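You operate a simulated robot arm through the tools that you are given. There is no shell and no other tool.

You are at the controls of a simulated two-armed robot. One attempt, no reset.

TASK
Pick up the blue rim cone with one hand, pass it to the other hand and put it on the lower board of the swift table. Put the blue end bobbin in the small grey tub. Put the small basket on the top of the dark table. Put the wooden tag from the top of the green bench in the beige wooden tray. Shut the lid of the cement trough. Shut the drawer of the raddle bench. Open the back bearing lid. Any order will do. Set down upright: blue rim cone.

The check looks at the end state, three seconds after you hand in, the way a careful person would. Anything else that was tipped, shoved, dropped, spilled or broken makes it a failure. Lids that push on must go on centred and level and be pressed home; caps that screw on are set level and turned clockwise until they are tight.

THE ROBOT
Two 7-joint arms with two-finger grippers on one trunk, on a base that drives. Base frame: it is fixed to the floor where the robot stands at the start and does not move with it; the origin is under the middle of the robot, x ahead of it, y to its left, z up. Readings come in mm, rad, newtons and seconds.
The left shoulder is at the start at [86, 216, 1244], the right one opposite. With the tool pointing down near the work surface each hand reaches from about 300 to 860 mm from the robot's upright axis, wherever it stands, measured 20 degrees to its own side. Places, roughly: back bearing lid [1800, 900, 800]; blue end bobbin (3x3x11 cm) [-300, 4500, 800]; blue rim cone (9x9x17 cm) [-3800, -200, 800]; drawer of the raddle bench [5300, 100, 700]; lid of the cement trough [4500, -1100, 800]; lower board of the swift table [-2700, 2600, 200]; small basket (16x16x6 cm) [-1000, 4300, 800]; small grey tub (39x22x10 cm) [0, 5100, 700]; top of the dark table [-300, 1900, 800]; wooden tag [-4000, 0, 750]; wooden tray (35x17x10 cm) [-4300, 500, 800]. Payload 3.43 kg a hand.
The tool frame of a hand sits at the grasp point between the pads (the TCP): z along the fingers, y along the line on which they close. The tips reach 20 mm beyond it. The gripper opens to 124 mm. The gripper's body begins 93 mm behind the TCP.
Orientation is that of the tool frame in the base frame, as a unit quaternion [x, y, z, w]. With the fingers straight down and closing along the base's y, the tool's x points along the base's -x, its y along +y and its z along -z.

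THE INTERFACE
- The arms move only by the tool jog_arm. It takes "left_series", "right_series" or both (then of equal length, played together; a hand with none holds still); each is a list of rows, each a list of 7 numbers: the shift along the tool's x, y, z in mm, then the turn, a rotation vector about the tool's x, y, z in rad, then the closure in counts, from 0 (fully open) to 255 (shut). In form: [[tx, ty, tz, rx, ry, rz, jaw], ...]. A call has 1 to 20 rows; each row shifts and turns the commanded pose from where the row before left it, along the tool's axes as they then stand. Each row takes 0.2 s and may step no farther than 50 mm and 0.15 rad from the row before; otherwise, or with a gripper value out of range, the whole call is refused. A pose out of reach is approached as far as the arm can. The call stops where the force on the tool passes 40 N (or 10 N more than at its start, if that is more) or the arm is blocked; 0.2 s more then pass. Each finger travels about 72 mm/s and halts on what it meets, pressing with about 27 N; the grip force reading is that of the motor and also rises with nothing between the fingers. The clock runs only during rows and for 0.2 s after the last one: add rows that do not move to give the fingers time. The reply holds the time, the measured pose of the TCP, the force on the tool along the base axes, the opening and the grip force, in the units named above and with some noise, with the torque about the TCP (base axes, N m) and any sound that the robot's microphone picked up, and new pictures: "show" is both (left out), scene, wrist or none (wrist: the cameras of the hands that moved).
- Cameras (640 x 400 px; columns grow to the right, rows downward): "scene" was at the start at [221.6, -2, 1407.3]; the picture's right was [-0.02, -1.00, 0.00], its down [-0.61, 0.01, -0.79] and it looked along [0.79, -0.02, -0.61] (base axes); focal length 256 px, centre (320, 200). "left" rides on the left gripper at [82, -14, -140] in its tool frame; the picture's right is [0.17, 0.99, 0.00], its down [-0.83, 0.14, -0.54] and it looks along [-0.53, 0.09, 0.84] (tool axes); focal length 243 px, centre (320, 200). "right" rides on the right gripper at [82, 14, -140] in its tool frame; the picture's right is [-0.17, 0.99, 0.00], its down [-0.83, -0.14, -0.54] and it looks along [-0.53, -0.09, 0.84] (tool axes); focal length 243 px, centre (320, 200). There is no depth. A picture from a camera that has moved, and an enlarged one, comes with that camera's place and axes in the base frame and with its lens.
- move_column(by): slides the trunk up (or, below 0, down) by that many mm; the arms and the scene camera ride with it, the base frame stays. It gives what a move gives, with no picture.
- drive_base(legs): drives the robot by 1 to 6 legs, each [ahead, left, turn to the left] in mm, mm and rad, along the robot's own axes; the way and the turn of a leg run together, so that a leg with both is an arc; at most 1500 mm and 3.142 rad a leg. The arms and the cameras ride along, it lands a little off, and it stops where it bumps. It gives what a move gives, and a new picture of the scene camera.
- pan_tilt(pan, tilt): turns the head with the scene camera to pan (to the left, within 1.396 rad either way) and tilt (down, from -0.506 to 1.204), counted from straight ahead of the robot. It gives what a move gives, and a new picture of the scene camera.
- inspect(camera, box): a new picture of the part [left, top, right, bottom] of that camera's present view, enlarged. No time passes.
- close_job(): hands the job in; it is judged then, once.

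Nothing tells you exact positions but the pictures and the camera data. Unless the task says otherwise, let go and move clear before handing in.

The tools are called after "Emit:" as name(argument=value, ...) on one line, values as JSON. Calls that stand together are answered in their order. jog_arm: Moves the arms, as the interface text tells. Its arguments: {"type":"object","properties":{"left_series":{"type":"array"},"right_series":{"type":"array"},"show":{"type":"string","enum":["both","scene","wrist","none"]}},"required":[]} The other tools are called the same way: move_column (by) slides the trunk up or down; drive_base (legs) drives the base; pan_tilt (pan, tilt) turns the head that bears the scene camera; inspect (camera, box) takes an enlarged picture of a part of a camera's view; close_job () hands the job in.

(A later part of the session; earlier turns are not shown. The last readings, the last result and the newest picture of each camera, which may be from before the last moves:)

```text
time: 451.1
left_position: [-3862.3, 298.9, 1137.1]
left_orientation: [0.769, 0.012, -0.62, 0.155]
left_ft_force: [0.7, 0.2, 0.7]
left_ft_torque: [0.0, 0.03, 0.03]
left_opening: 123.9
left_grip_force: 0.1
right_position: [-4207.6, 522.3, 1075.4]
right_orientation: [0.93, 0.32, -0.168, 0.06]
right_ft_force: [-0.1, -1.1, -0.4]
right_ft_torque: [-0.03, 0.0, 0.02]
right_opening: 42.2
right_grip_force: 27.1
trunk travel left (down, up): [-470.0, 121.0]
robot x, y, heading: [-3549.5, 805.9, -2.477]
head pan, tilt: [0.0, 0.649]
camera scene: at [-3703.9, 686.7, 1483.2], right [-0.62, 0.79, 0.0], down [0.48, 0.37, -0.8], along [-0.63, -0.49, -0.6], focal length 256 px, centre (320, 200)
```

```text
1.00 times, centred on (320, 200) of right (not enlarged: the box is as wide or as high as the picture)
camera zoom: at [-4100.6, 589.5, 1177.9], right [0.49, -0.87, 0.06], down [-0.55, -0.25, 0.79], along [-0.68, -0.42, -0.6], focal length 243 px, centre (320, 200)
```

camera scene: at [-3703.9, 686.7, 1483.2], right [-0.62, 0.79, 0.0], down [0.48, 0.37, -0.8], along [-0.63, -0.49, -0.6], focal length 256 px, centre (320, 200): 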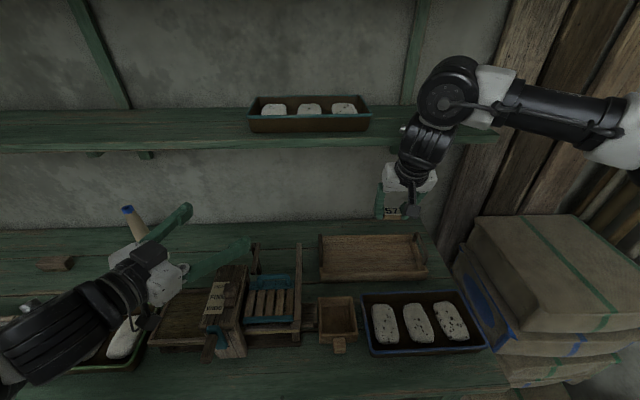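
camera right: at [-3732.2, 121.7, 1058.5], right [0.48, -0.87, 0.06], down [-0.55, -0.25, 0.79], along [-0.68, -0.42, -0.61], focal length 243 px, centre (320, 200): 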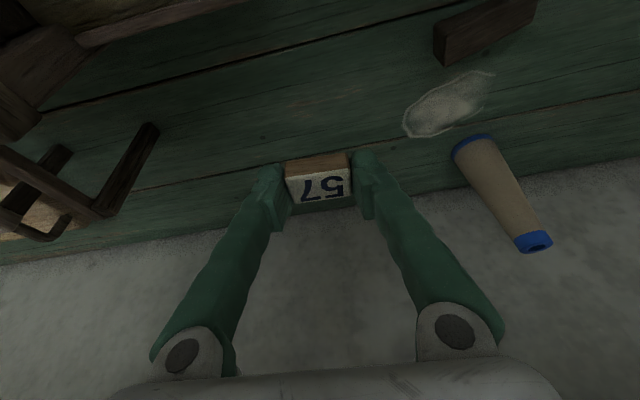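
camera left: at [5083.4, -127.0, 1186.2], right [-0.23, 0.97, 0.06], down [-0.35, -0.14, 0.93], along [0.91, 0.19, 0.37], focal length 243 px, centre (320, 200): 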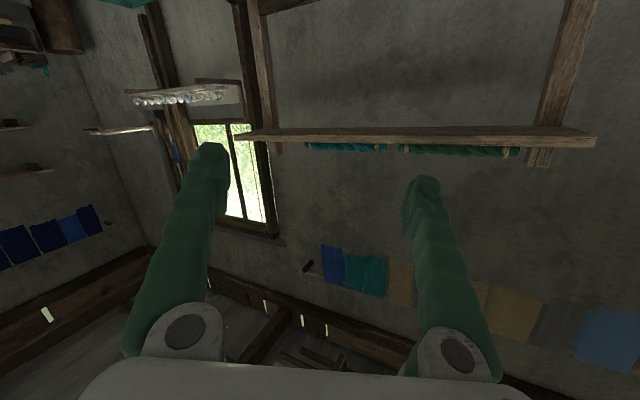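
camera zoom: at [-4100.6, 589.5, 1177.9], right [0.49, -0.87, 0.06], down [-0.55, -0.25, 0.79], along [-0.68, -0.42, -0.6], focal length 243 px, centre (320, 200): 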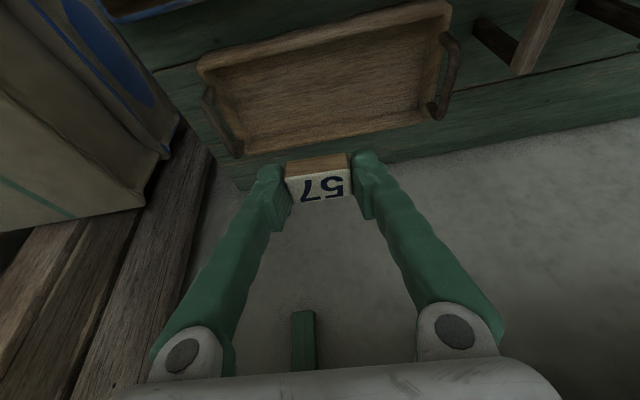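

Emit:
jog_arm(right_series=[[-2.7, -0.5, 44.5, 0, 0, 0, 255], [-2.7, -0.5, 44.5, 0, 0, 0, 255], [-2.7, -0.5, 44.5, 0, 0, 0, 255], [-2.7, -0.5, 44.5, 0, 0, 0, 255], [-2.7, -0.5, 40, 0, 0, 0, 255], [0, 0, 0, 0, 0, 0, 255]])

Emit:
inspect(camera="scene", box=[280, 170, 480, 310])

```text
time: 452.5
left_position: [-3862.5, 300.4, 1136.3]
left_orientation: [0.769, 0.012, -0.62, 0.155]
left_ft_force: [-0.2, -0.5, -0.5]
left_ft_torque: [-0.02, 0.03, -0.02]
left_opening: 124.0
left_grip_force: 0.1
right_position: [-4280.3, 468.0, 875.5]
right_orientation: [0.93, 0.321, -0.167, 0.06]
right_ft_force: [-0.5, -0.5, 0.2]
right_ft_torque: [0.0, 0.02, 0.01]
right_opening: 41.9
right_grip_force: 26.8
trunk travel left (down, up): [-470.0, 121.0]
robot x, y, heading: [-3550.5, 809.3, -2.471]
head pan, tilt: [0.0, 0.649]
camera scene: at [-3703.6, 687.2, 1483.3], right [-0.62, 0.79, 0.0], down [0.48, 0.37, -0.8], along [-0.63, -0.49, -0.6], focal length 256 px, centre (320, 200)
camera right: at [-4172.9, 535.1, 978.0], right [0.49, -0.87, 0.06], down [-0.55, -0.25, 0.8], along [-0.68, -0.42, -0.6], focal length 243 px, centre (320, 200)
```

scene: 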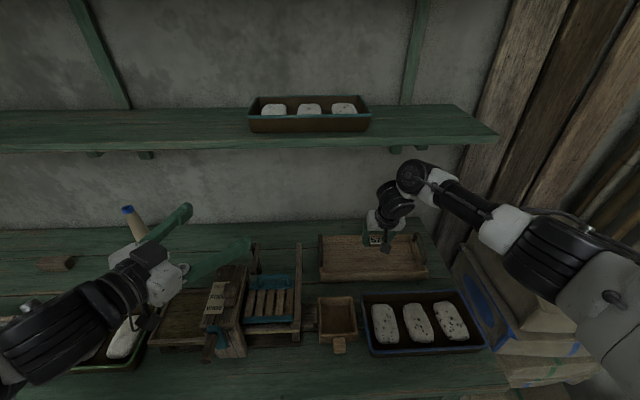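
right: 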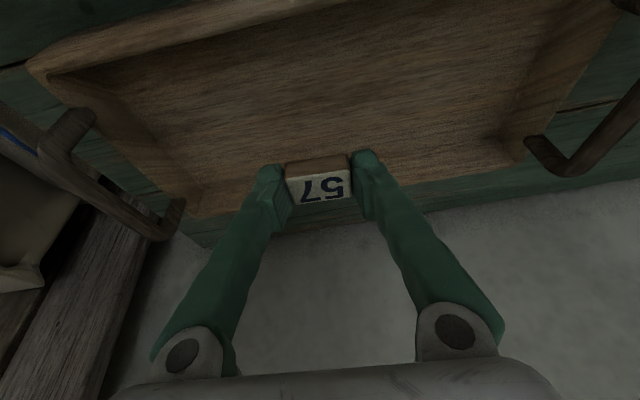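

```text
2.86 times, centred on (380, 240) of scene
camera zoom: at [-3703.6, 687.2, 1483.3], right [-0.62, 0.79, 0.0], down [0.48, 0.37, -0.8], along [-0.63, -0.49, -0.6], focal length 733 px, centre (149, 86)
```

zoom: 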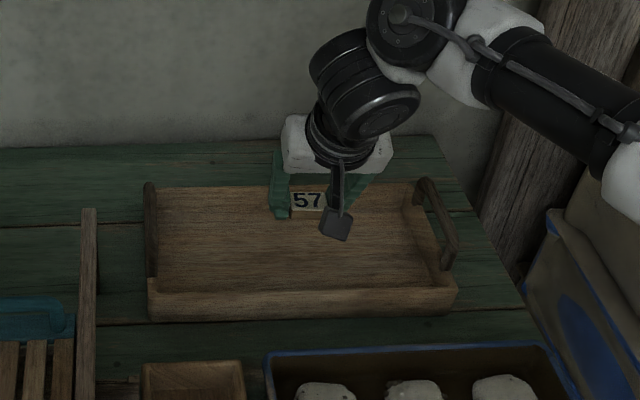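

Emit:
jog_arm(right_series=[[10, 0, 28, 0, 0, 0, 255], [4, 0, 11, 0, 0, 0, 255], [1.7, 0, 4.7, 0, 0, 0, 255], [1.4, 0, 3.8, 0, 0, 0, 255], [1.4, 0, 3.8, 0, 0, 0, 255], [1.4, 0, 3.8, 0, 0, 0, 255]], show="wrist")

```text
time: 453.9
left_position: [-3863.4, 299.1, 1136.8]
left_orientation: [0.769, 0.012, -0.62, 0.154]
left_ft_force: [-0.2, 0.4, -0.7]
left_ft_torque: [-0.02, 0.02, -0.01]
left_opening: 124.1
left_grip_force: 0.1
right_position: [-4278.6, 469.0, 816.9]
right_orientation: [0.93, 0.321, -0.167, 0.061]
right_ft_force: [0.5, -0.4, -0.2]
right_ft_torque: [0.01, 0.01, 0.0]
right_opening: 42.2
right_grip_force: 26.7
trunk travel left (down, up): [-470.0, 121.0]
robot x, y, heading: [-3555.4, 811.2, -2.475]
head pan, tilt: [0.0, 0.649]
camera right: at [-4171.6, 535.4, 919.4], right [0.49, -0.87, 0.06], down [-0.55, -0.25, 0.79], along [-0.68, -0.42, -0.6], focal length 243 px, centre (320, 200)
```

right: 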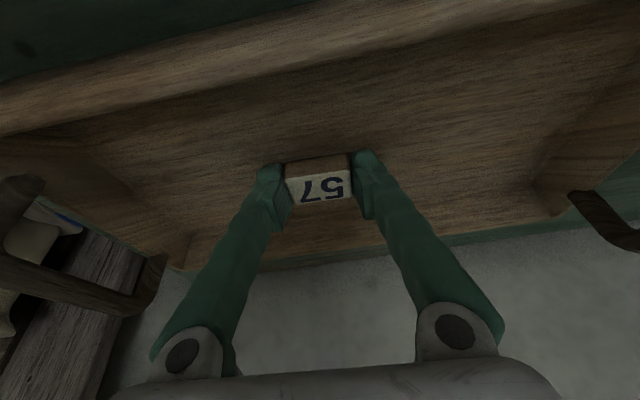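

Emit:
jog_arm(right_series=[[1, 0, 2.8, 0, 0, 0, 255], [1, 0, 2.8, 0, 0, 0, 255], [1, 0, 2.8, 0, 0, 0, 255], [1, 0, 2.8, 0, 0, 0, 255]], show="none")

```text
time: 454.9
left_position: [-3859.8, 300.8, 1139.1]
left_orientation: [0.768, 0.011, -0.621, 0.154]
left_ft_force: [-0.2, -0.6, 0.8]
left_ft_torque: [-0.01, -0.03, -0.02]
left_opening: 124.1
left_grip_force: 0.0
right_position: [-4279.1, 467.6, 811.1]
right_orientation: [0.93, 0.319, -0.172, 0.062]
right_ft_force: [-2.8, 6.6, 32.3]
right_ft_torque: [0.7, 0.26, 0.23]
right_opening: 42.0
right_grip_force: 27.7
trunk travel left (down, up): [-470.0, 121.0]
robot x, y, heading: [-3552.7, 809.8, -2.476]
head pan, tilt: [0.0, 0.649]
```

The tag touches the tray's floor. I'll ease up, open and withdraw.

Emit:
jog_arm(right_series=[[-0.7, 0, -2.5, 0, 0, 0, 235], [0, 0, 0, 0, 0, 0, 190], [0, 0, 0, 0, 0, 0, 130], [0, 0, -15, 0, 0, 0, 130], [0, 0, -35, 0, 0, 0, 130], [0, 0, -40, 0, 0, 0, 130], [0, 0, -40, 0, 0, 0, 100], [0, 0, -45, 0, 0, 0, 60], [0, 0, -45, 0, 0, 0, 0]])

Emit:
inspect(camera="scene", box=[280, 170, 480, 310])

```text
time: 457.1
left_position: [-3862.1, 299.1, 1136.0]
left_orientation: [0.769, 0.013, -0.62, 0.154]
left_ft_force: [0.4, -0.1, -0.4]
left_ft_torque: [-0.02, 0.01, -0.04]
left_opening: 123.8
left_grip_force: 0.1
right_position: [-4236.7, 532.7, 1012.6]
right_orientation: [0.929, 0.32, -0.18, 0.033]
right_ft_force: [-0.2, -0.1, 0.0]
right_ft_torque: [0.0, 0.07, 0.01]
right_opening: 123.9
right_grip_force: 0.1
trunk travel left (down, up): [-470.0, 121.0]
robot x, y, heading: [-3552.1, 808.8, -2.476]
head pan, tilt: [0.0, 0.649]
stopped in row 9 (right hand): the arm was blocked; the commanded pose is now the measured one
camera scene: at [-3702.7, 685.2, 1483.1], right [-0.62, 0.79, 0.0], down [0.47, 0.37, -0.8], along [-0.63, -0.49, -0.6], focal length 256 px, centre (320, 200)
camera right: at [-4125.7, 594.4, 1113.7], right [0.48, -0.88, 0.01], down [-0.52, -0.28, 0.81], along [-0.71, -0.39, -0.59], focal length 243 px, centre (320, 200)
```

scene: 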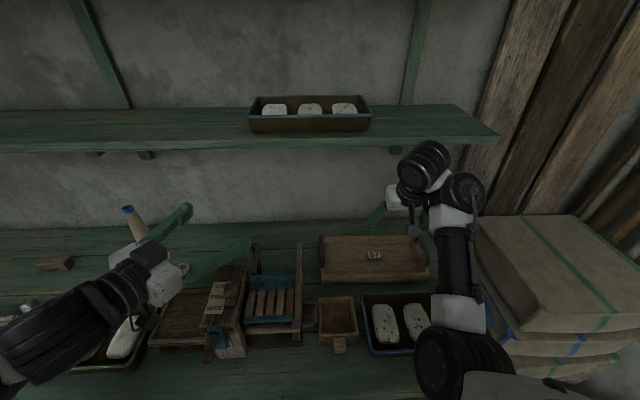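
right: 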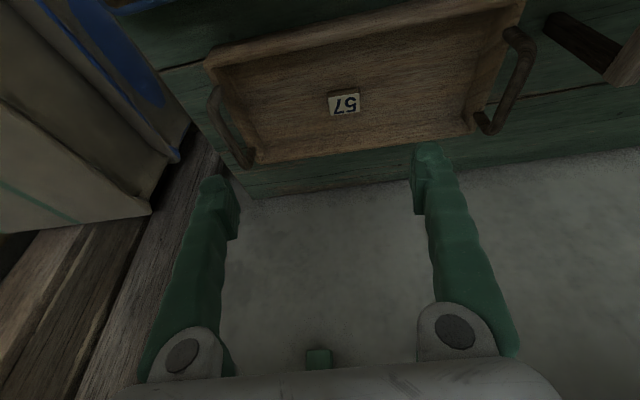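

```text
2.86 times, centred on (380, 240) of scene
camera zoom: at [-3702.7, 685.2, 1483.1], right [-0.62, 0.79, 0.0], down [0.47, 0.37, -0.8], along [-0.63, -0.49, -0.6], focal length 733 px, centre (149, 86)
```

zoom: 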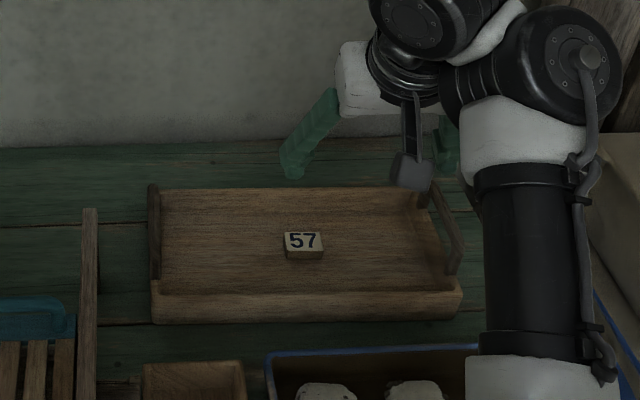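

The tag lies in the tray. The right arm has swung into an elbow-low posture and reported a block, so I'll back the robot off before touching the arm again.

Emit:
drive_base(legs=[[-350, 0, 0]])

Emit:
pan_tilt(pan=-0.5, tilt=0.6)

```text
time: 459.7
left_position: [-3593.0, 513.1, 1136.8]
left_orientation: [0.769, 0.012, -0.62, 0.154]
left_ft_force: [-0.7, 0.3, 0.8]
left_ft_torque: [0.0, -0.01, -0.01]
left_opening: 123.9
left_grip_force: 0.1
right_position: [-3969.2, 746.0, 1012.2]
right_orientation: [0.93, 0.32, -0.179, 0.033]
right_ft_force: [0.7, 0.5, -1.1]
right_ft_torque: [0.0, -0.05, 0.0]
right_opening: 123.8
right_grip_force: 0.1
trunk travel left (down, up): [-470.0, 121.0]
robot x, y, heading: [-3276.5, 1020.9, -2.478]
head pan, tilt: [0.0, 0.649]
camera scene: at [-3434.5, 899.2, 1483.1], right [-0.62, 0.79, 0.0], down [0.48, 0.37, -0.8], along [-0.63, -0.49, -0.6], focal length 256 px, centre (320, 200)
```

scene: 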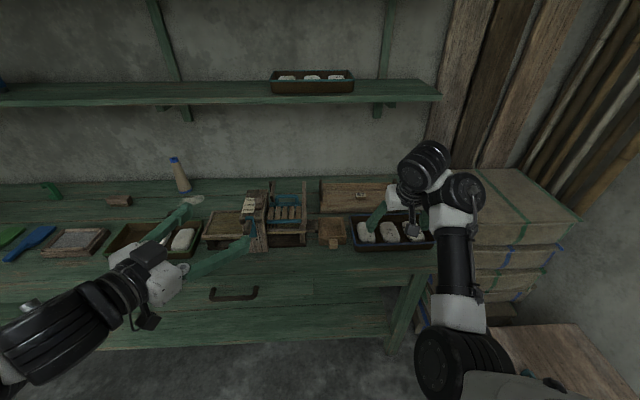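

```text
time: 460.7
left_position: [-3592.9, 513.2, 1135.3]
left_orientation: [0.769, 0.012, -0.62, 0.154]
left_ft_force: [0.1, 0.0, 0.1]
left_ft_torque: [-0.03, 0.02, -0.01]
left_opening: 123.8
left_grip_force: 0.2
right_position: [-3969.3, 746.9, 1012.6]
right_orientation: [0.93, 0.319, -0.18, 0.032]
right_ft_force: [0.1, -0.8, -0.6]
right_ft_torque: [-0.03, -0.02, 0.02]
right_opening: 124.2
right_grip_force: 0.1
trunk travel left (down, up): [-470.0, 121.0]
robot x, y, heading: [-3279.1, 1017.6, -2.472]
head pan, tilt: [-0.499, 0.6]
camera scene: at [-3453.2, 938.2, 1487.4], right [-0.17, 0.99, 0.0], down [0.56, 0.09, -0.82], along [-0.81, -0.14, -0.57], focal length 256 px, centre (320, 200)
```

scene: 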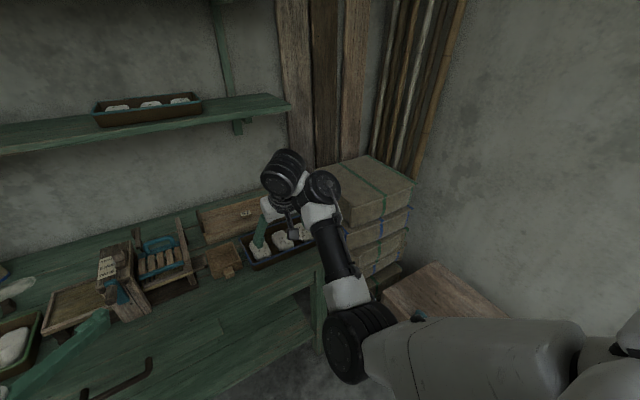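

Nothing there was disturbed. For the handover I'll set the right hand to a forward-tilted pose pulled back out of the way, and level the left hand's closing axis for a side grasp of the cone.

Emit:
jog_arm(right_series=[[37, 0, -14, 0, -0.126, 0, 0], [35, 0, -19, 0, -0.126, 0, 0], [32, 0, -23, 0, -0.126, 0, 0], [29, 0, -27, 0, -0.126, 0, 0], [0, 0, 0, 0, -0.126, 0, 0], [0, 0, 0, 0, 0, 0, 0]], left_series=[[0, 0, 0, 0, 0, -0.076, 0], [0, 0, 0, 0, 0, -0.076, 0], [0, 0, 0, 0, 0, -0.076, 0], [0, 0, 0, 0, 0, 0, 0], [0, 0, 0, 0, 0, 0, 0], [0, 0, 0, 0, 0, 0, 0]])

```text
time: 462.1
left_position: [-3592.5, 512.0, 1138.8]
left_orientation: [0.762, 0.099, -0.634, 0.083]
left_ft_force: [-0.2, 0.8, -0.4]
left_ft_torque: [-0.01, 0.01, 0.01]
left_opening: 124.0
left_grip_force: 0.1
right_position: [-3841.4, 843.5, 1012.0]
right_orientation: [0.828, 0.293, -0.46, 0.131]
right_ft_force: [-0.1, 0.3, 0.0]
right_ft_torque: [0.0, 0.02, -0.03]
right_opening: 123.9
right_grip_force: 0.0
trunk travel left (down, up): [-470.0, 121.0]
robot x, y, heading: [-3276.9, 1024.4, -2.476]
head pan, tilt: [-0.499, 0.6]
camera scene: at [-3452.3, 939.3, 1487.6], right [-0.17, 0.99, 0.0], down [0.56, 0.09, -0.83], along [-0.81, -0.14, -0.56], focal length 256 px, centre (320, 200)
camera right: at [-3704.3, 930.7, 1020.5], right [0.53, -0.84, 0.09], down [-0.05, 0.07, 1.0], along [-0.85, -0.53, -0.01], focal length 243 px, centre (320, 200)
camera left: at [-3450.1, 564.7, 1082.4], right [0.28, -0.95, -0.16], down [0.4, -0.04, 0.91], along [-0.87, -0.32, 0.37], focal length 243 px, centre (320, 200)
```

scene: 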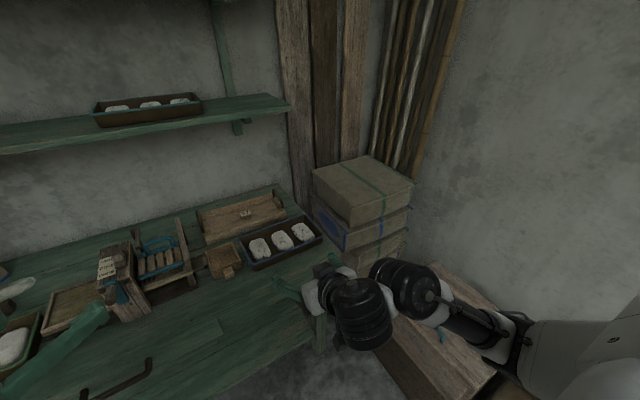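
right: 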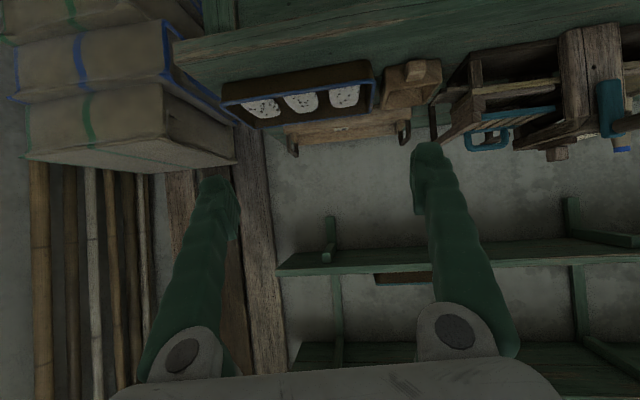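
left: 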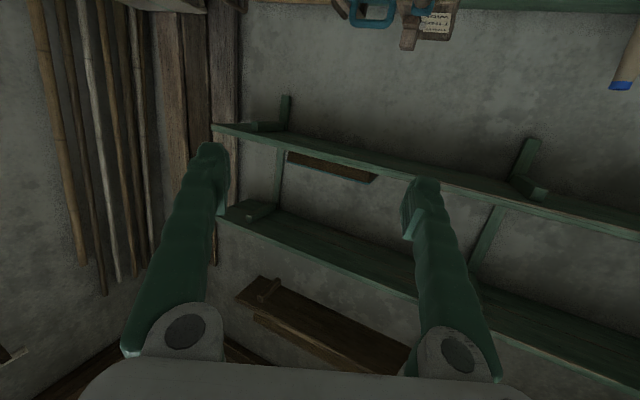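

Emit:
jog_arm(right_series=[[-33.6, 0, -21.7, 0, 0, 0, 0], [-33.6, 0, -21.7, 0, 0, 0, 0], [-33.6, 0, -21.7, 0, 0, 0, 0]], show="none")

Emit:
move_column(by=-90)

Emit:
drive_base(legs=[[0, 611, 0], [330, 0, 0]])

Emit:
pan_tilt(pan=0.0, tilt=0.65)

```text
time: 462.9
left_position: [-3595.5, 512.0, 1136.7]
left_orientation: [0.763, 0.099, -0.634, 0.082]
left_ft_force: [-0.4, -0.6, -0.1]
left_ft_torque: [0.0, 0.03, 0.01]
left_opening: 124.1
left_grip_force: 0.1
right_position: [-3840.9, 834.1, 1132.9]
right_orientation: [0.828, 0.294, -0.459, 0.131]
right_ft_force: [-0.7, -0.2, 0.0]
right_ft_torque: [0.0, -0.01, -0.01]
right_opening: 124.0
right_grip_force: 0.1
trunk travel left (down, up): [-470.0, 121.0]
robot x, y, heading: [-3282.5, 1022.0, -2.479]
head pan, tilt: [-0.499, 0.6]
```

```text
time: 464.1
left_position: [-3591.6, 514.3, 1015.6]
left_orientation: [0.781, 0.11, -0.61, 0.068]
left_ft_force: [-0.5, -0.2, 0.0]
left_ft_torque: [0.03, -0.03, -0.02]
left_opening: 123.6
left_grip_force: 0.1
right_position: [-3836.6, 838.7, 1007.1]
right_orientation: [0.845, 0.299, -0.427, 0.12]
right_ft_force: [0.3, -0.4, -0.7]
right_ft_torque: [-0.01, 0.0, 0.01]
right_opening: 124.1
right_grip_force: 0.1
trunk travel left (down, up): [-380.0, 211.0]
robot x, y, heading: [-3283.0, 1017.7, -2.478]
head pan, tilt: [-0.499, 0.6]
```

```text
time: 475.0
left_position: [-3471.8, -178.1, 1014.6]
left_orientation: [0.781, 0.11, -0.611, 0.068]
left_ft_force: [-0.6, 0.9, -0.5]
left_ft_torque: [0.02, -0.02, 0.01]
left_opening: 124.0
left_grip_force: 0.1
right_position: [-3716.2, 148.4, 1006.6]
right_orientation: [0.845, 0.299, -0.427, 0.12]
right_ft_force: [-0.3, 0.1, 0.0]
right_ft_torque: [0.02, 0.01, -0.01]
right_opening: 123.9
right_grip_force: 0.1
trunk travel left (down, up): [-380.0, 211.0]
robot x, y, heading: [-3160.0, 330.5, -2.471]
head pan, tilt: [-0.499, 0.6]
camera scene: at [-3354.6, 229.4, 1392.6], right [-0.16, 0.99, 0.0], down [0.56, 0.09, -0.83], along [-0.81, -0.13, -0.56], focal length 256 px, centre (320, 200)
```

scene: 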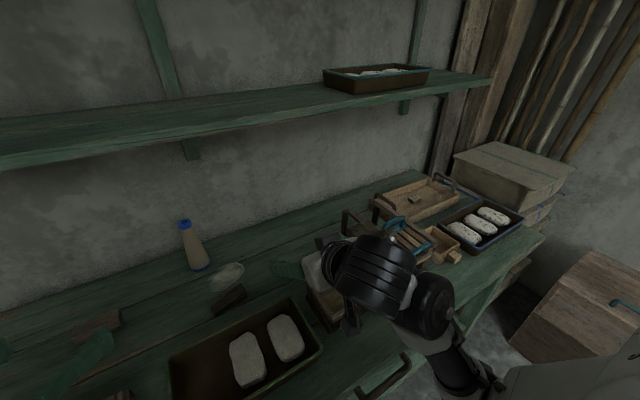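

```text
time: 475.9
left_position: [-3472.8, -179.1, 1014.9]
left_orientation: [0.781, 0.11, -0.61, 0.069]
left_ft_force: [-0.3, -0.3, 0.6]
left_ft_torque: [-0.01, 0.01, 0.0]
left_opening: 124.0
left_grip_force: 0.0
right_position: [-3716.3, 148.9, 1007.2]
right_orientation: [0.846, 0.298, -0.426, 0.12]
right_ft_force: [0.2, 0.8, -0.4]
right_ft_torque: [0.02, -0.04, 0.01]
right_opening: 124.1
right_grip_force: 0.0
trunk travel left (down, up): [-380.0, 211.0]
robot x, y, heading: [-3164.0, 327.5, -2.479]
head pan, tilt: [0.0, 0.649]
camera scene: at [-3335.8, 190.5, 1388.3], right [-0.61, 0.79, 0.0], down [0.48, 0.37, -0.8], along [-0.63, -0.49, -0.6], focal length 256 px, centre (320, 200)
```

scene: 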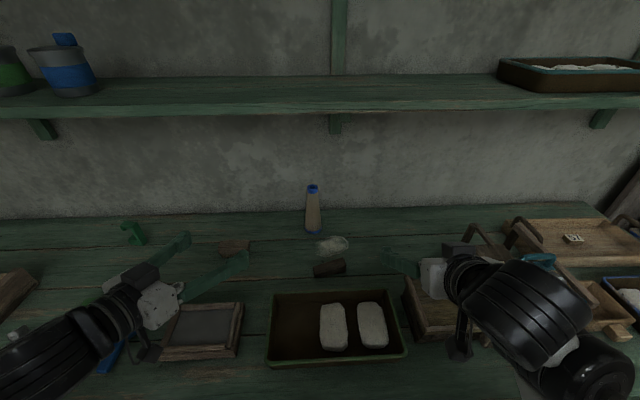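

Emit:
inspect(camera="scene", box=[270, 160, 370, 250])

Emit:
inspect(camera="left", box=[0, 0, 640, 400])

Emit:
inspect(camera="right", box=[0, 0, 640, 400])

```text
4.44 times, centred on (320, 205) of scene
camera zoom: at [-3335.8, 190.5, 1388.3], right [-0.61, 0.79, 0.0], down [0.48, 0.37, -0.8], along [-0.63, -0.49, -0.6], focal length 1140 px, centre (320, 178)
```

zoom: 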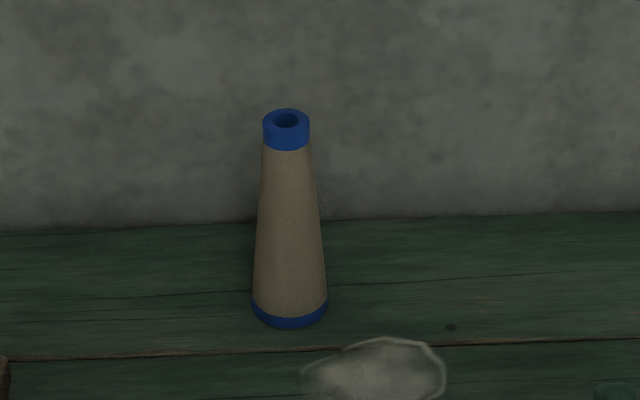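

```text
1.00 times, centred on (320, 200) of left (not enlarged: the box is as wide or as high as the picture)
camera zoom: at [-3326.4, -124.3, 969.7], right [0.29, -0.94, -0.19], down [0.35, -0.08, 0.93], along [-0.89, -0.33, 0.31], focal length 243 px, centre (320, 200)
```

zoom: 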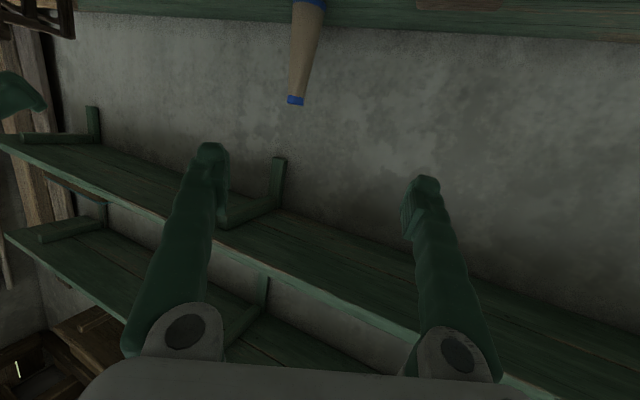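

```text
1.00 times, centred on (320, 200) of right (not enlarged: the box is as wide or as high as the picture)
camera zoom: at [-3580.3, 234.7, 1027.3], right [0.52, -0.85, 0.08], down [-0.12, 0.02, 0.99], along [-0.84, -0.53, -0.09], focal length 243 px, centre (320, 200)
```

zoom: 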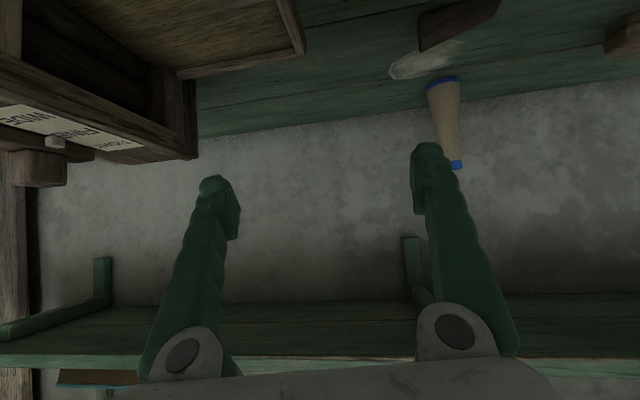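

The cone is at robot-frame forward 863, left 24, base z 775, top z≈947, tapering from 59 to 31 mm. I'll bring the left hand to a pre-grasp 130 mm short of it, aiming for its lower third.

Emit:
jog_arm(left_series=[[12.9, -6.3, 36.9, 0, 0, 0, 70], [12.9, -6.3, 36.9, 0, 0, 0, 70], [12.9, -6.3, 36.9, 0, 0, 0, 70], [12.9, -6.3, 36.9, 0, 0, 0, 70], [12.9, -6.3, 36.9, 0, 0, 0, 70], [12.9, -6.3, 36.9, 0, 0, 0, 70], [12.9, -6.3, 36.9, 0, 0, 0, 70], [0, 0, 0, 0, 0, 0, 70]])

Emit:
inspect(camera="scene", box=[230, 150, 390, 270])

```text
time: 477.7
left_position: [-3706.6, -186.9, 866.3]
left_orientation: [0.781, 0.109, -0.611, 0.068]
left_ft_force: [0.4, -0.3, 0.2]
left_ft_torque: [0.0, 0.02, -0.02]
left_opening: 90.2
left_grip_force: 0.1
right_position: [-3716.6, 147.9, 1007.8]
right_orientation: [0.845, 0.299, -0.426, 0.119]
right_ft_force: [0.0, -0.2, -0.6]
right_ft_torque: [0.0, 0.01, -0.01]
right_opening: 124.1
right_grip_force: 0.0
trunk travel left (down, up): [-380.0, 211.0]
robot x, y, heading: [-3156.9, 330.5, -2.478]
head pan, tilt: [0.0, 0.649]
camera scene: at [-3335.4, 190.3, 1388.3], right [-0.62, 0.79, 0.0], down [0.48, 0.37, -0.8], along [-0.63, -0.49, -0.6], focal length 256 px, centre (320, 200)
camera left: at [-3560.2, -134.3, 820.5], right [0.29, -0.94, -0.19], down [0.35, -0.08, 0.93], along [-0.89, -0.33, 0.31], focal length 243 px, centre (320, 200)
```

scene: 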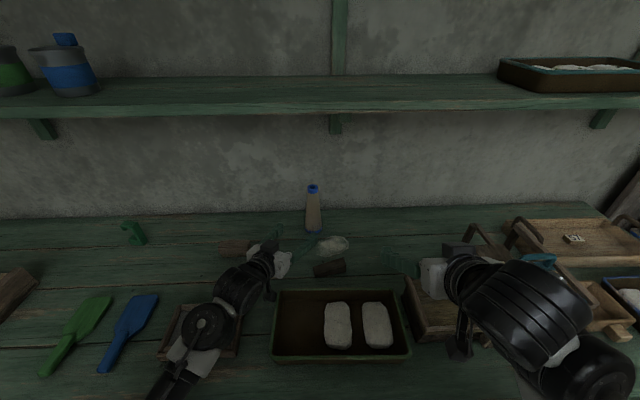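
left: 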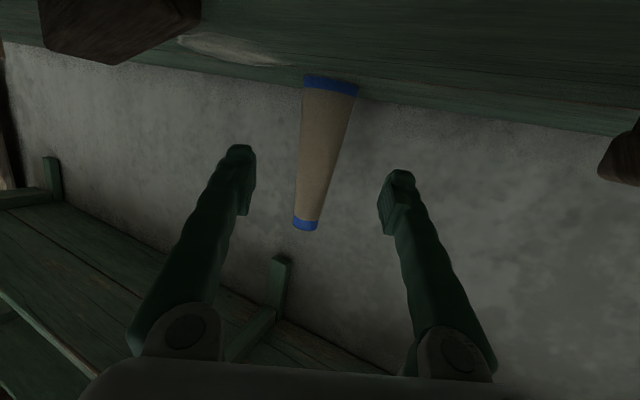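

```text
3.33 times, centred on (310, 210) of scene
camera zoom: at [-3335.4, 190.3, 1388.3], right [-0.62, 0.79, 0.0], down [0.48, 0.37, -0.8], along [-0.63, -0.49, -0.6], focal length 855 px, centre (353, 167)
```

zoom: 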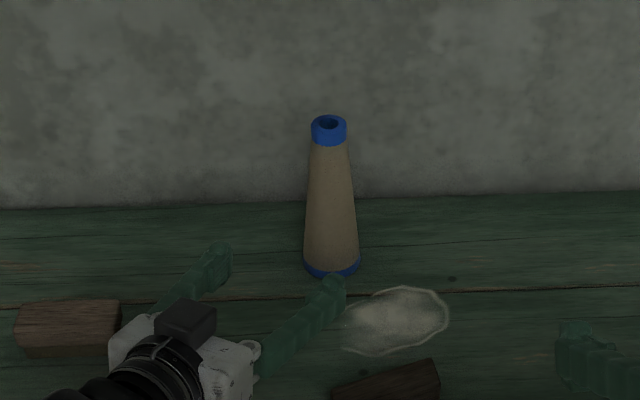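

The cone sits squarely on the tool axis, about a third of the way up. Advancing and closing around it.

Emit:
jog_arm(left_series=[[0, 2, 40, 0, 0, 0, 70], [0, 2, 40, 0, 0, 0, 70], [0, 1, 30, 0, 0, 0, 70], [0, 0, 14, 0, 0, 0, 70], [0, 0, 0, 0, 0, 0, 70]], show="wrist")

Emit:
inspect(camera="scene", box=[230, 150, 390, 270])

```text
time: 478.8
left_position: [-3821.9, -225.8, 851.5]
left_orientation: [0.775, 0.109, -0.619, 0.07]
left_ft_force: [11.7, 5.1, 28.9]
left_ft_torque: [1.95, -5.55, 0.29]
left_opening: 89.9
left_grip_force: 0.1
right_position: [-3714.8, 148.8, 1008.5]
right_orientation: [0.845, 0.3, -0.426, 0.121]
right_ft_force: [1.0, -0.1, -0.2]
right_ft_torque: [0.02, -0.02, -0.03]
right_opening: 124.1
right_grip_force: 0.1
trunk travel left (down, up): [-380.0, 211.0]
robot x, y, heading: [-3161.5, 328.5, -2.474]
head pan, tilt: [0.0, 0.649]
stopped in row 5 (left hand): the force on the tool passed its limit at 73 N (the readings are from after the stop); the commanded pose is now the measured one
camera left: at [-3677.8, -172.9, 802.6], right [0.29, -0.94, -0.19], down [0.37, -0.07, 0.93], along [-0.88, -0.33, 0.33], focal length 243 px, centre (320, 200)
```

left: 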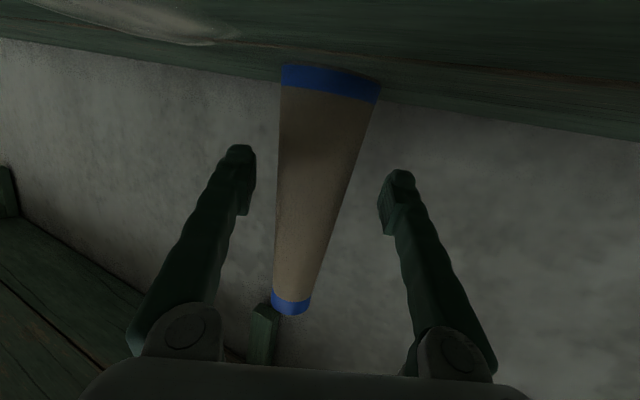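

```text
3.33 times, centred on (310, 210) of scene
camera zoom: at [-3333.6, 191.5, 1388.6], right [-0.62, 0.79, 0.0], down [0.48, 0.37, -0.8], along [-0.63, -0.49, -0.6], focal length 855 px, centre (353, 167)
```

zoom: 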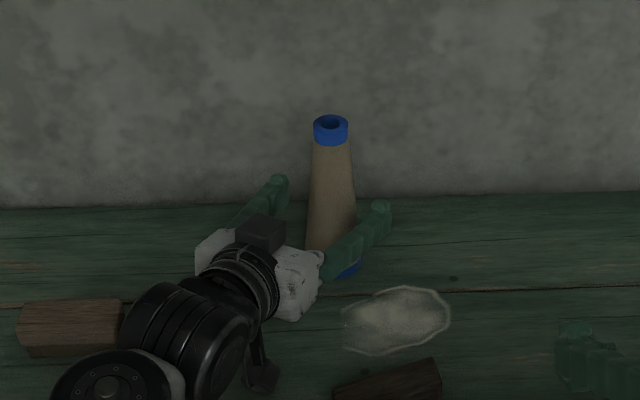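

The left wrist camera, which hangs below the hand, touched the bench. I'll rise about 13 mm to unload it, then close on the cone at mid-height.

Emit:
jog_arm(left_series=[[-6, 0, -2, 0, 0, 0, 70], [-6, 0, -2, 0, 0, 0, 70], [0, 0, 0, 0, 0, 0, 70]], show="wrist")

Emit:
inspect(camera="scene", box=[230, 180, 390, 300])

```text
time: 479.6
left_position: [-3819.6, -227.9, 856.1]
left_orientation: [0.779, 0.11, -0.614, 0.07]
left_ft_force: [0.0, 0.1, -0.4]
left_ft_torque: [0.0, 0.03, 0.01]
left_opening: 90.1
left_grip_force: 0.0
right_position: [-3716.4, 147.1, 1006.7]
right_orientation: [0.845, 0.299, -0.426, 0.12]
right_ft_force: [0.3, 0.3, -0.9]
right_ft_torque: [0.01, 0.01, 0.0]
right_opening: 124.0
right_grip_force: 0.1
trunk travel left (down, up): [-380.0, 211.0]
robot x, y, heading: [-3160.9, 327.9, -2.478]
head pan, tilt: [0.0, 0.649]
camera left: at [-3674.7, -173.8, 808.1], right [0.29, -0.94, -0.19], down [0.36, -0.07, 0.93], along [-0.89, -0.33, 0.32], focal length 243 px, centre (320, 200)
```

left: 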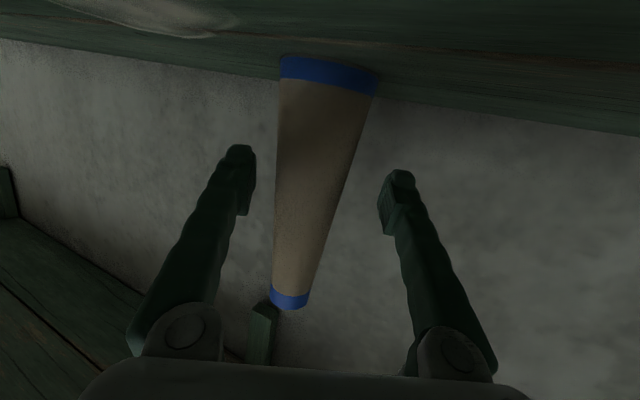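

```text
3.33 times, centred on (310, 240) of scene
camera zoom: at [-3335.3, 190.4, 1388.2], right [-0.62, 0.79, 0.0], down [0.48, 0.37, -0.8], along [-0.63, -0.49, -0.6], focal length 855 px, centre (353, 67)
```

zoom: 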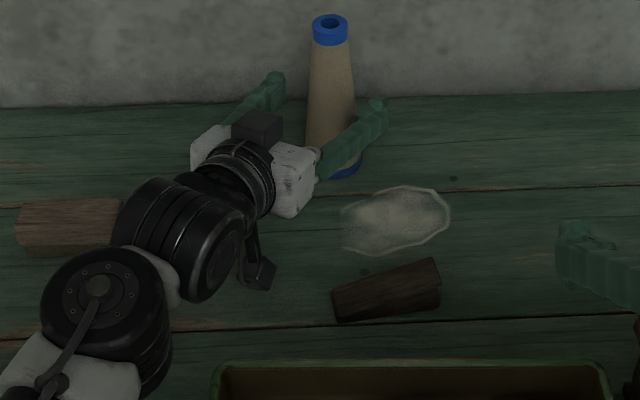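

Emit:
jog_arm(left_series=[[0, 0, 0, 0, 0, 0, 130], [0, 0, 0, 0, 0, 0, 180], [0, 0, 0, 0, 0, 0, 220], [0, 0, 0, 0, 0, 0, 255], [0, 0, 0, 0, 0, 0, 255]], show="wrist")

Emit:
inspect(camera="scene", box=[230, 160, 390, 280])

```text
time: 480.8
left_position: [-3820.0, -228.0, 855.1]
left_orientation: [0.778, 0.108, -0.615, 0.068]
left_ft_force: [0.4, -0.5, 0.2]
left_ft_torque: [0.03, -0.05, -0.02]
left_opening: 47.7
left_grip_force: 27.3
right_position: [-3715.8, 148.6, 1006.8]
right_orientation: [0.845, 0.3, -0.426, 0.121]
right_ft_force: [-0.2, 0.7, 0.3]
right_ft_torque: [-0.02, 0.01, 0.02]
right_opening: 124.0
right_grip_force: 0.1
trunk travel left (down, up): [-380.0, 211.0]
robot x, y, heading: [-3159.8, 326.7, -2.477]
head pan, tilt: [0.0, 0.649]
camera left: at [-3675.1, -173.9, 809.1], right [0.29, -0.94, -0.19], down [0.36, -0.07, 0.93], along [-0.89, -0.33, 0.32], focal length 243 px, centre (320, 200)
```

left: 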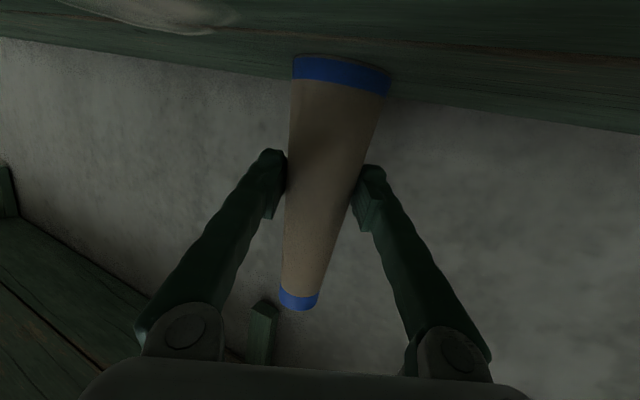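

```text
3.33 times, centred on (310, 220) of scene
camera zoom: at [-3335.0, 190.3, 1388.3], right [-0.62, 0.79, 0.0], down [0.48, 0.37, -0.8], along [-0.63, -0.49, -0.6], focal length 855 px, centre (353, 133)
```

zoom: 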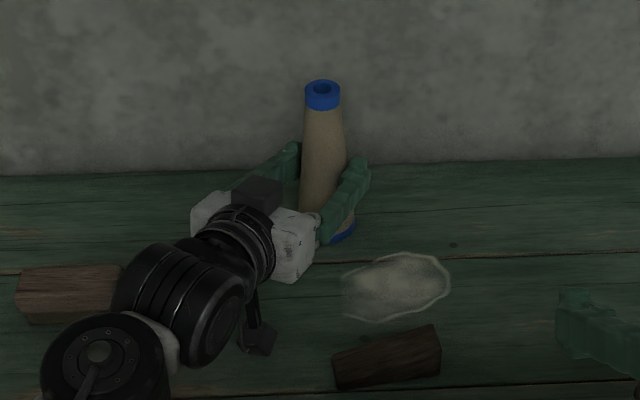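

Gripped at 47.7 mm. Lifting the cone straight up, then backing the robot away from the bench.

Emit:
jog_arm(left_series=[[-5, 0, -1.2, 0, 0, 0, 255], [-15, 0, -3.7, 0, 0, 0, 255], [-24, 0, -6, 0, 0, 0, 255], [-24, 0, -6, 0, 0, 0, 255], [-24, 0, -6, 0, 0, 0, 255]])

Emit:
drive_base(legs=[[-600, 0, 0]])

```text
time: 482.0
left_position: [-3818.8, -229.2, 949.9]
left_orientation: [0.777, 0.109, -0.616, 0.07]
left_ft_force: [-1.2, 0.5, -0.2]
left_ft_torque: [0.01, 0.02, 0.0]
left_opening: 47.6
left_grip_force: 26.4
right_position: [-3716.7, 148.2, 1006.9]
right_orientation: [0.845, 0.299, -0.426, 0.12]
right_ft_force: [0.1, 0.4, 1.3]
right_ft_torque: [0.0, 0.04, 0.02]
right_opening: 124.2
right_grip_force: 0.1
trunk travel left (down, up): [-380.0, 211.0]
robot x, y, heading: [-3161.8, 326.2, -2.48]
head pan, tilt: [0.0, 0.649]
camera scene: at [-3334.9, 190.5, 1388.3], right [-0.62, 0.79, 0.0], down [0.48, 0.37, -0.8], along [-0.63, -0.49, -0.6], focal length 256 px, centre (320, 200)
camera left: at [-3673.4, -175.4, 903.5], right [0.29, -0.94, -0.19], down [0.36, -0.07, 0.93], along [-0.89, -0.34, 0.32], focal length 243 px, centre (320, 200)
```

scene: 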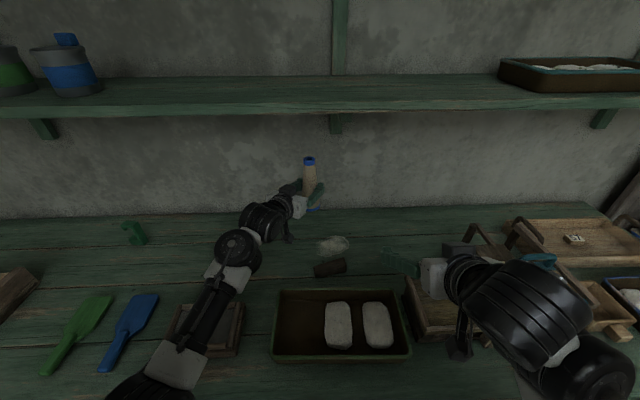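
left: 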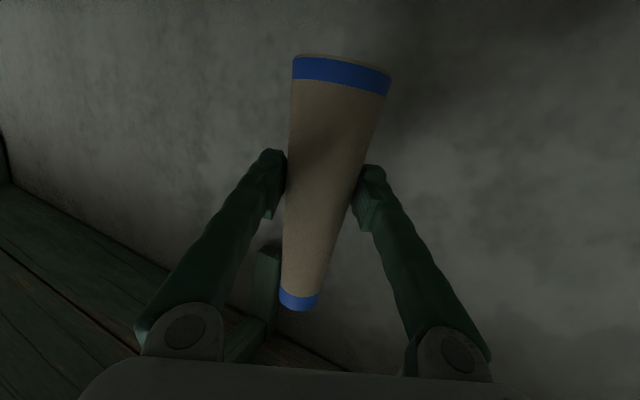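

```text
time: 486.1
left_position: [-3346.8, 139.8, 950.1]
left_orientation: [0.777, 0.109, -0.616, 0.069]
left_ft_force: [0.6, -0.7, -0.8]
left_ft_torque: [0.0, 0.0, -0.02]
left_opening: 47.2
left_grip_force: 27.7
right_position: [-3244.2, 517.7, 1006.7]
right_orientation: [0.845, 0.3, -0.426, 0.121]
right_ft_force: [-0.2, 0.7, -1.1]
right_ft_torque: [0.03, 0.01, 0.01]
right_opening: 124.2
right_grip_force: 0.1
trunk travel left (down, up): [-380.0, 211.0]
robot x, y, heading: [-2687.7, 695.5, -2.482]
head pan, tilt: [0.0, 0.649]
camera scene: at [-2862.8, 559.9, 1388.3], right [-0.62, 0.79, 0.0], down [0.48, 0.37, -0.8], along [-0.63, -0.49, -0.6], focal length 256 px, centre (320, 200)
```

scene: 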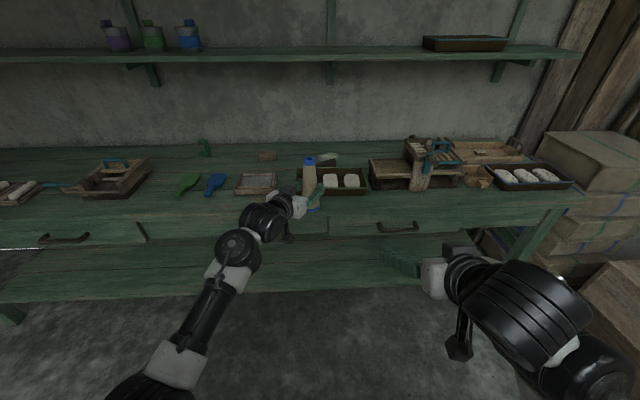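

The left hand holds the cone clear of the bench. For the handover I'll bring the cone a little closer and yaw the right hand toward it, then view both wrists.

Emit:
jog_arm(left_series=[[-7.1, -14.3, -40.3, 0, 0, 0, 255], [-7.1, -14.3, -40.3, 0, 0, 0, 255], [-7.1, -14.3, -40.3, 0, 0, 0, 255], [0, 0, 0, 0, 0, 0, 255]], right_series=[[0, 0, 0, -0.099, -0.0064, -0.076, 0], [0, 0, 0, -0.099, -0.0064, -0.076, 0], [0, 0, 0, -0.099, -0.0064, -0.076, 0], [0, 0, 0, -0.099, -0.0064, -0.076, 0]])

```text
time: 487.1
left_position: [-3245.7, 207.3, 997.6]
left_orientation: [0.778, 0.11, -0.615, 0.069]
left_ft_force: [-0.6, -1.1, -1.1]
left_ft_torque: [0.01, 0.04, -0.04]
left_opening: 47.3
left_grip_force: 27.4
right_position: [-3247.1, 508.0, 1006.9]
right_orientation: [0.733, 0.522, -0.386, 0.204]
right_ft_force: [-0.9, -0.5, -0.3]
right_ft_torque: [0.0, -0.02, -0.01]
right_opening: 123.8
right_grip_force: 0.1
right hand out of reach, approached as far as the arm can: row 1
trunk travel left (down, up): [-380.0, 211.0]
robot x, y, heading: [-2688.2, 695.2, -2.48]
head pan, tilt: [0.0, 0.649]
camera scene: at [-2862.2, 557.0, 1388.1], right [-0.62, 0.79, 0.0], down [0.48, 0.37, -0.8], along [-0.63, -0.49, -0.61], focal length 256 px, centre (320, 200)
camera right: at [-3171.0, 650.8, 1028.8], right [0.88, -0.47, 0.03], down [-0.07, -0.07, 0.99], along [-0.46, -0.88, -0.1], focal length 243 px, centre (320, 200)
camera left: at [-3101.1, 260.8, 951.2], right [0.29, -0.94, -0.19], down [0.36, -0.08, 0.93], along [-0.89, -0.34, 0.32], focal length 243 px, centre (320, 200)
```

scene: 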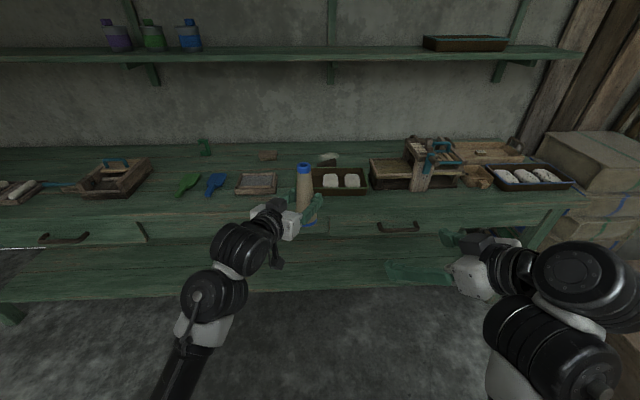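
right: 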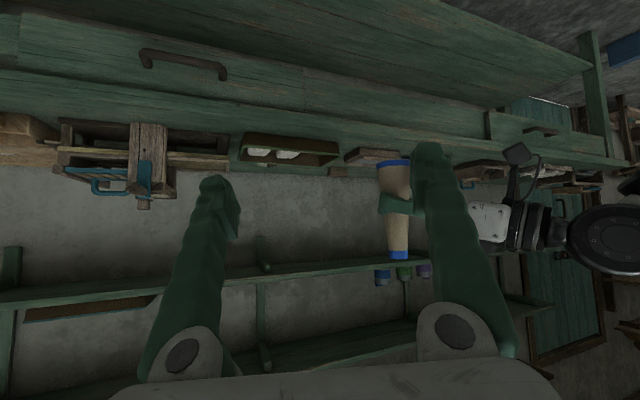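
left: 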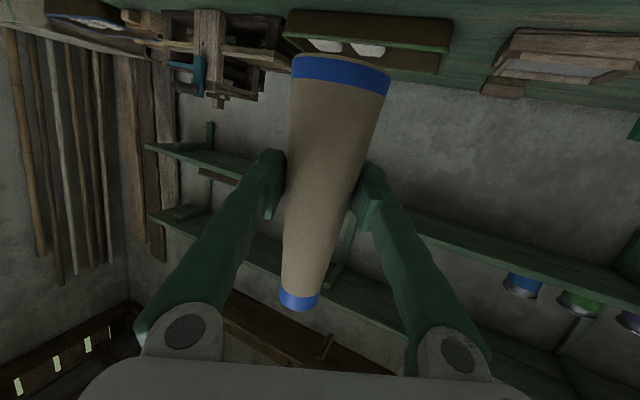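

Both views agree: the cone is upright, its axis at forward 740, left 43. I'll level the right hand's closing axis and move it to a pre-grasp near the cone's upper part.

Emit:
jog_arm(right_series=[[0, 0, 0, 0, 0, 0.133, 0], [-33.6, 22.7, 10.4, 0, 0, 0, 40], [-33.6, 22.7, 10.4, 0, 0, 0, 80], [-33.6, 22.7, 10.4, 0, 0, 0, 90], [-33.6, 22.7, 10.4, 0, 0, 0, 90], [-33.6, 22.7, 10.4, 0, 0, 0, 90], [-33.6, 22.7, 10.4, 0, 0, 0, 90], [0, 0, 0, 0, 0, 0, 90]])

```text
time: 488.9
left_position: [-3247.4, 209.6, 999.1]
left_orientation: [0.778, 0.109, -0.615, 0.07]
left_ft_force: [-0.5, 0.7, -0.4]
left_ft_torque: [0.01, 0.0, 0.0]
left_opening: 47.0
left_grip_force: 27.0
right_position: [-3216.8, 297.6, 1132.6]
right_orientation: [0.776, 0.448, -0.368, 0.248]
right_ft_force: [-0.5, -0.3, 1.0]
right_ft_torque: [0.0, 0.06, 0.02]
right_opening: 80.4
right_grip_force: 0.0
trunk travel left (down, up): [-380.0, 211.0]
robot x, y, heading: [-2685.2, 700.0, -2.476]
head pan, tilt: [0.0, 0.649]
camera scene: at [-2863.0, 560.7, 1388.3], right [-0.62, 0.79, 0.0], down [0.48, 0.37, -0.8], along [-0.63, -0.49, -0.6], focal length 256 px, centre (320, 200)
camera right: at [-3129.3, 434.3, 1154.1], right [0.81, -0.55, 0.18], down [-0.21, 0.02, 0.98], along [-0.55, -0.83, -0.1], focal length 243 px, centre (320, 200)
```

scene: 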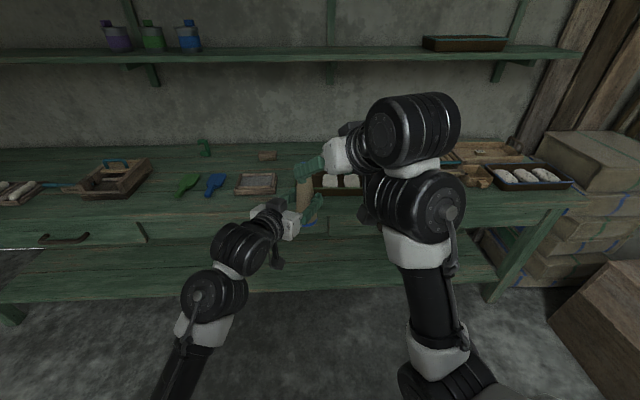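
right: 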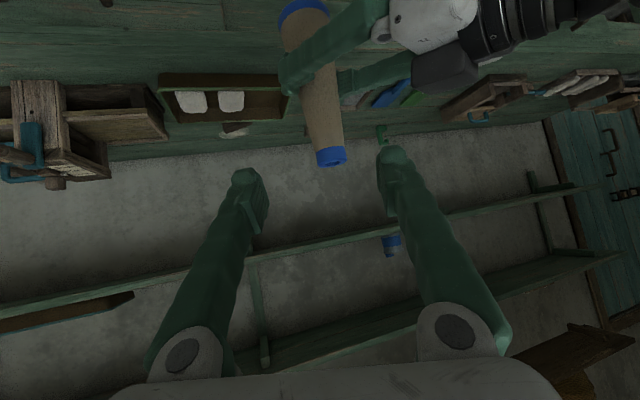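

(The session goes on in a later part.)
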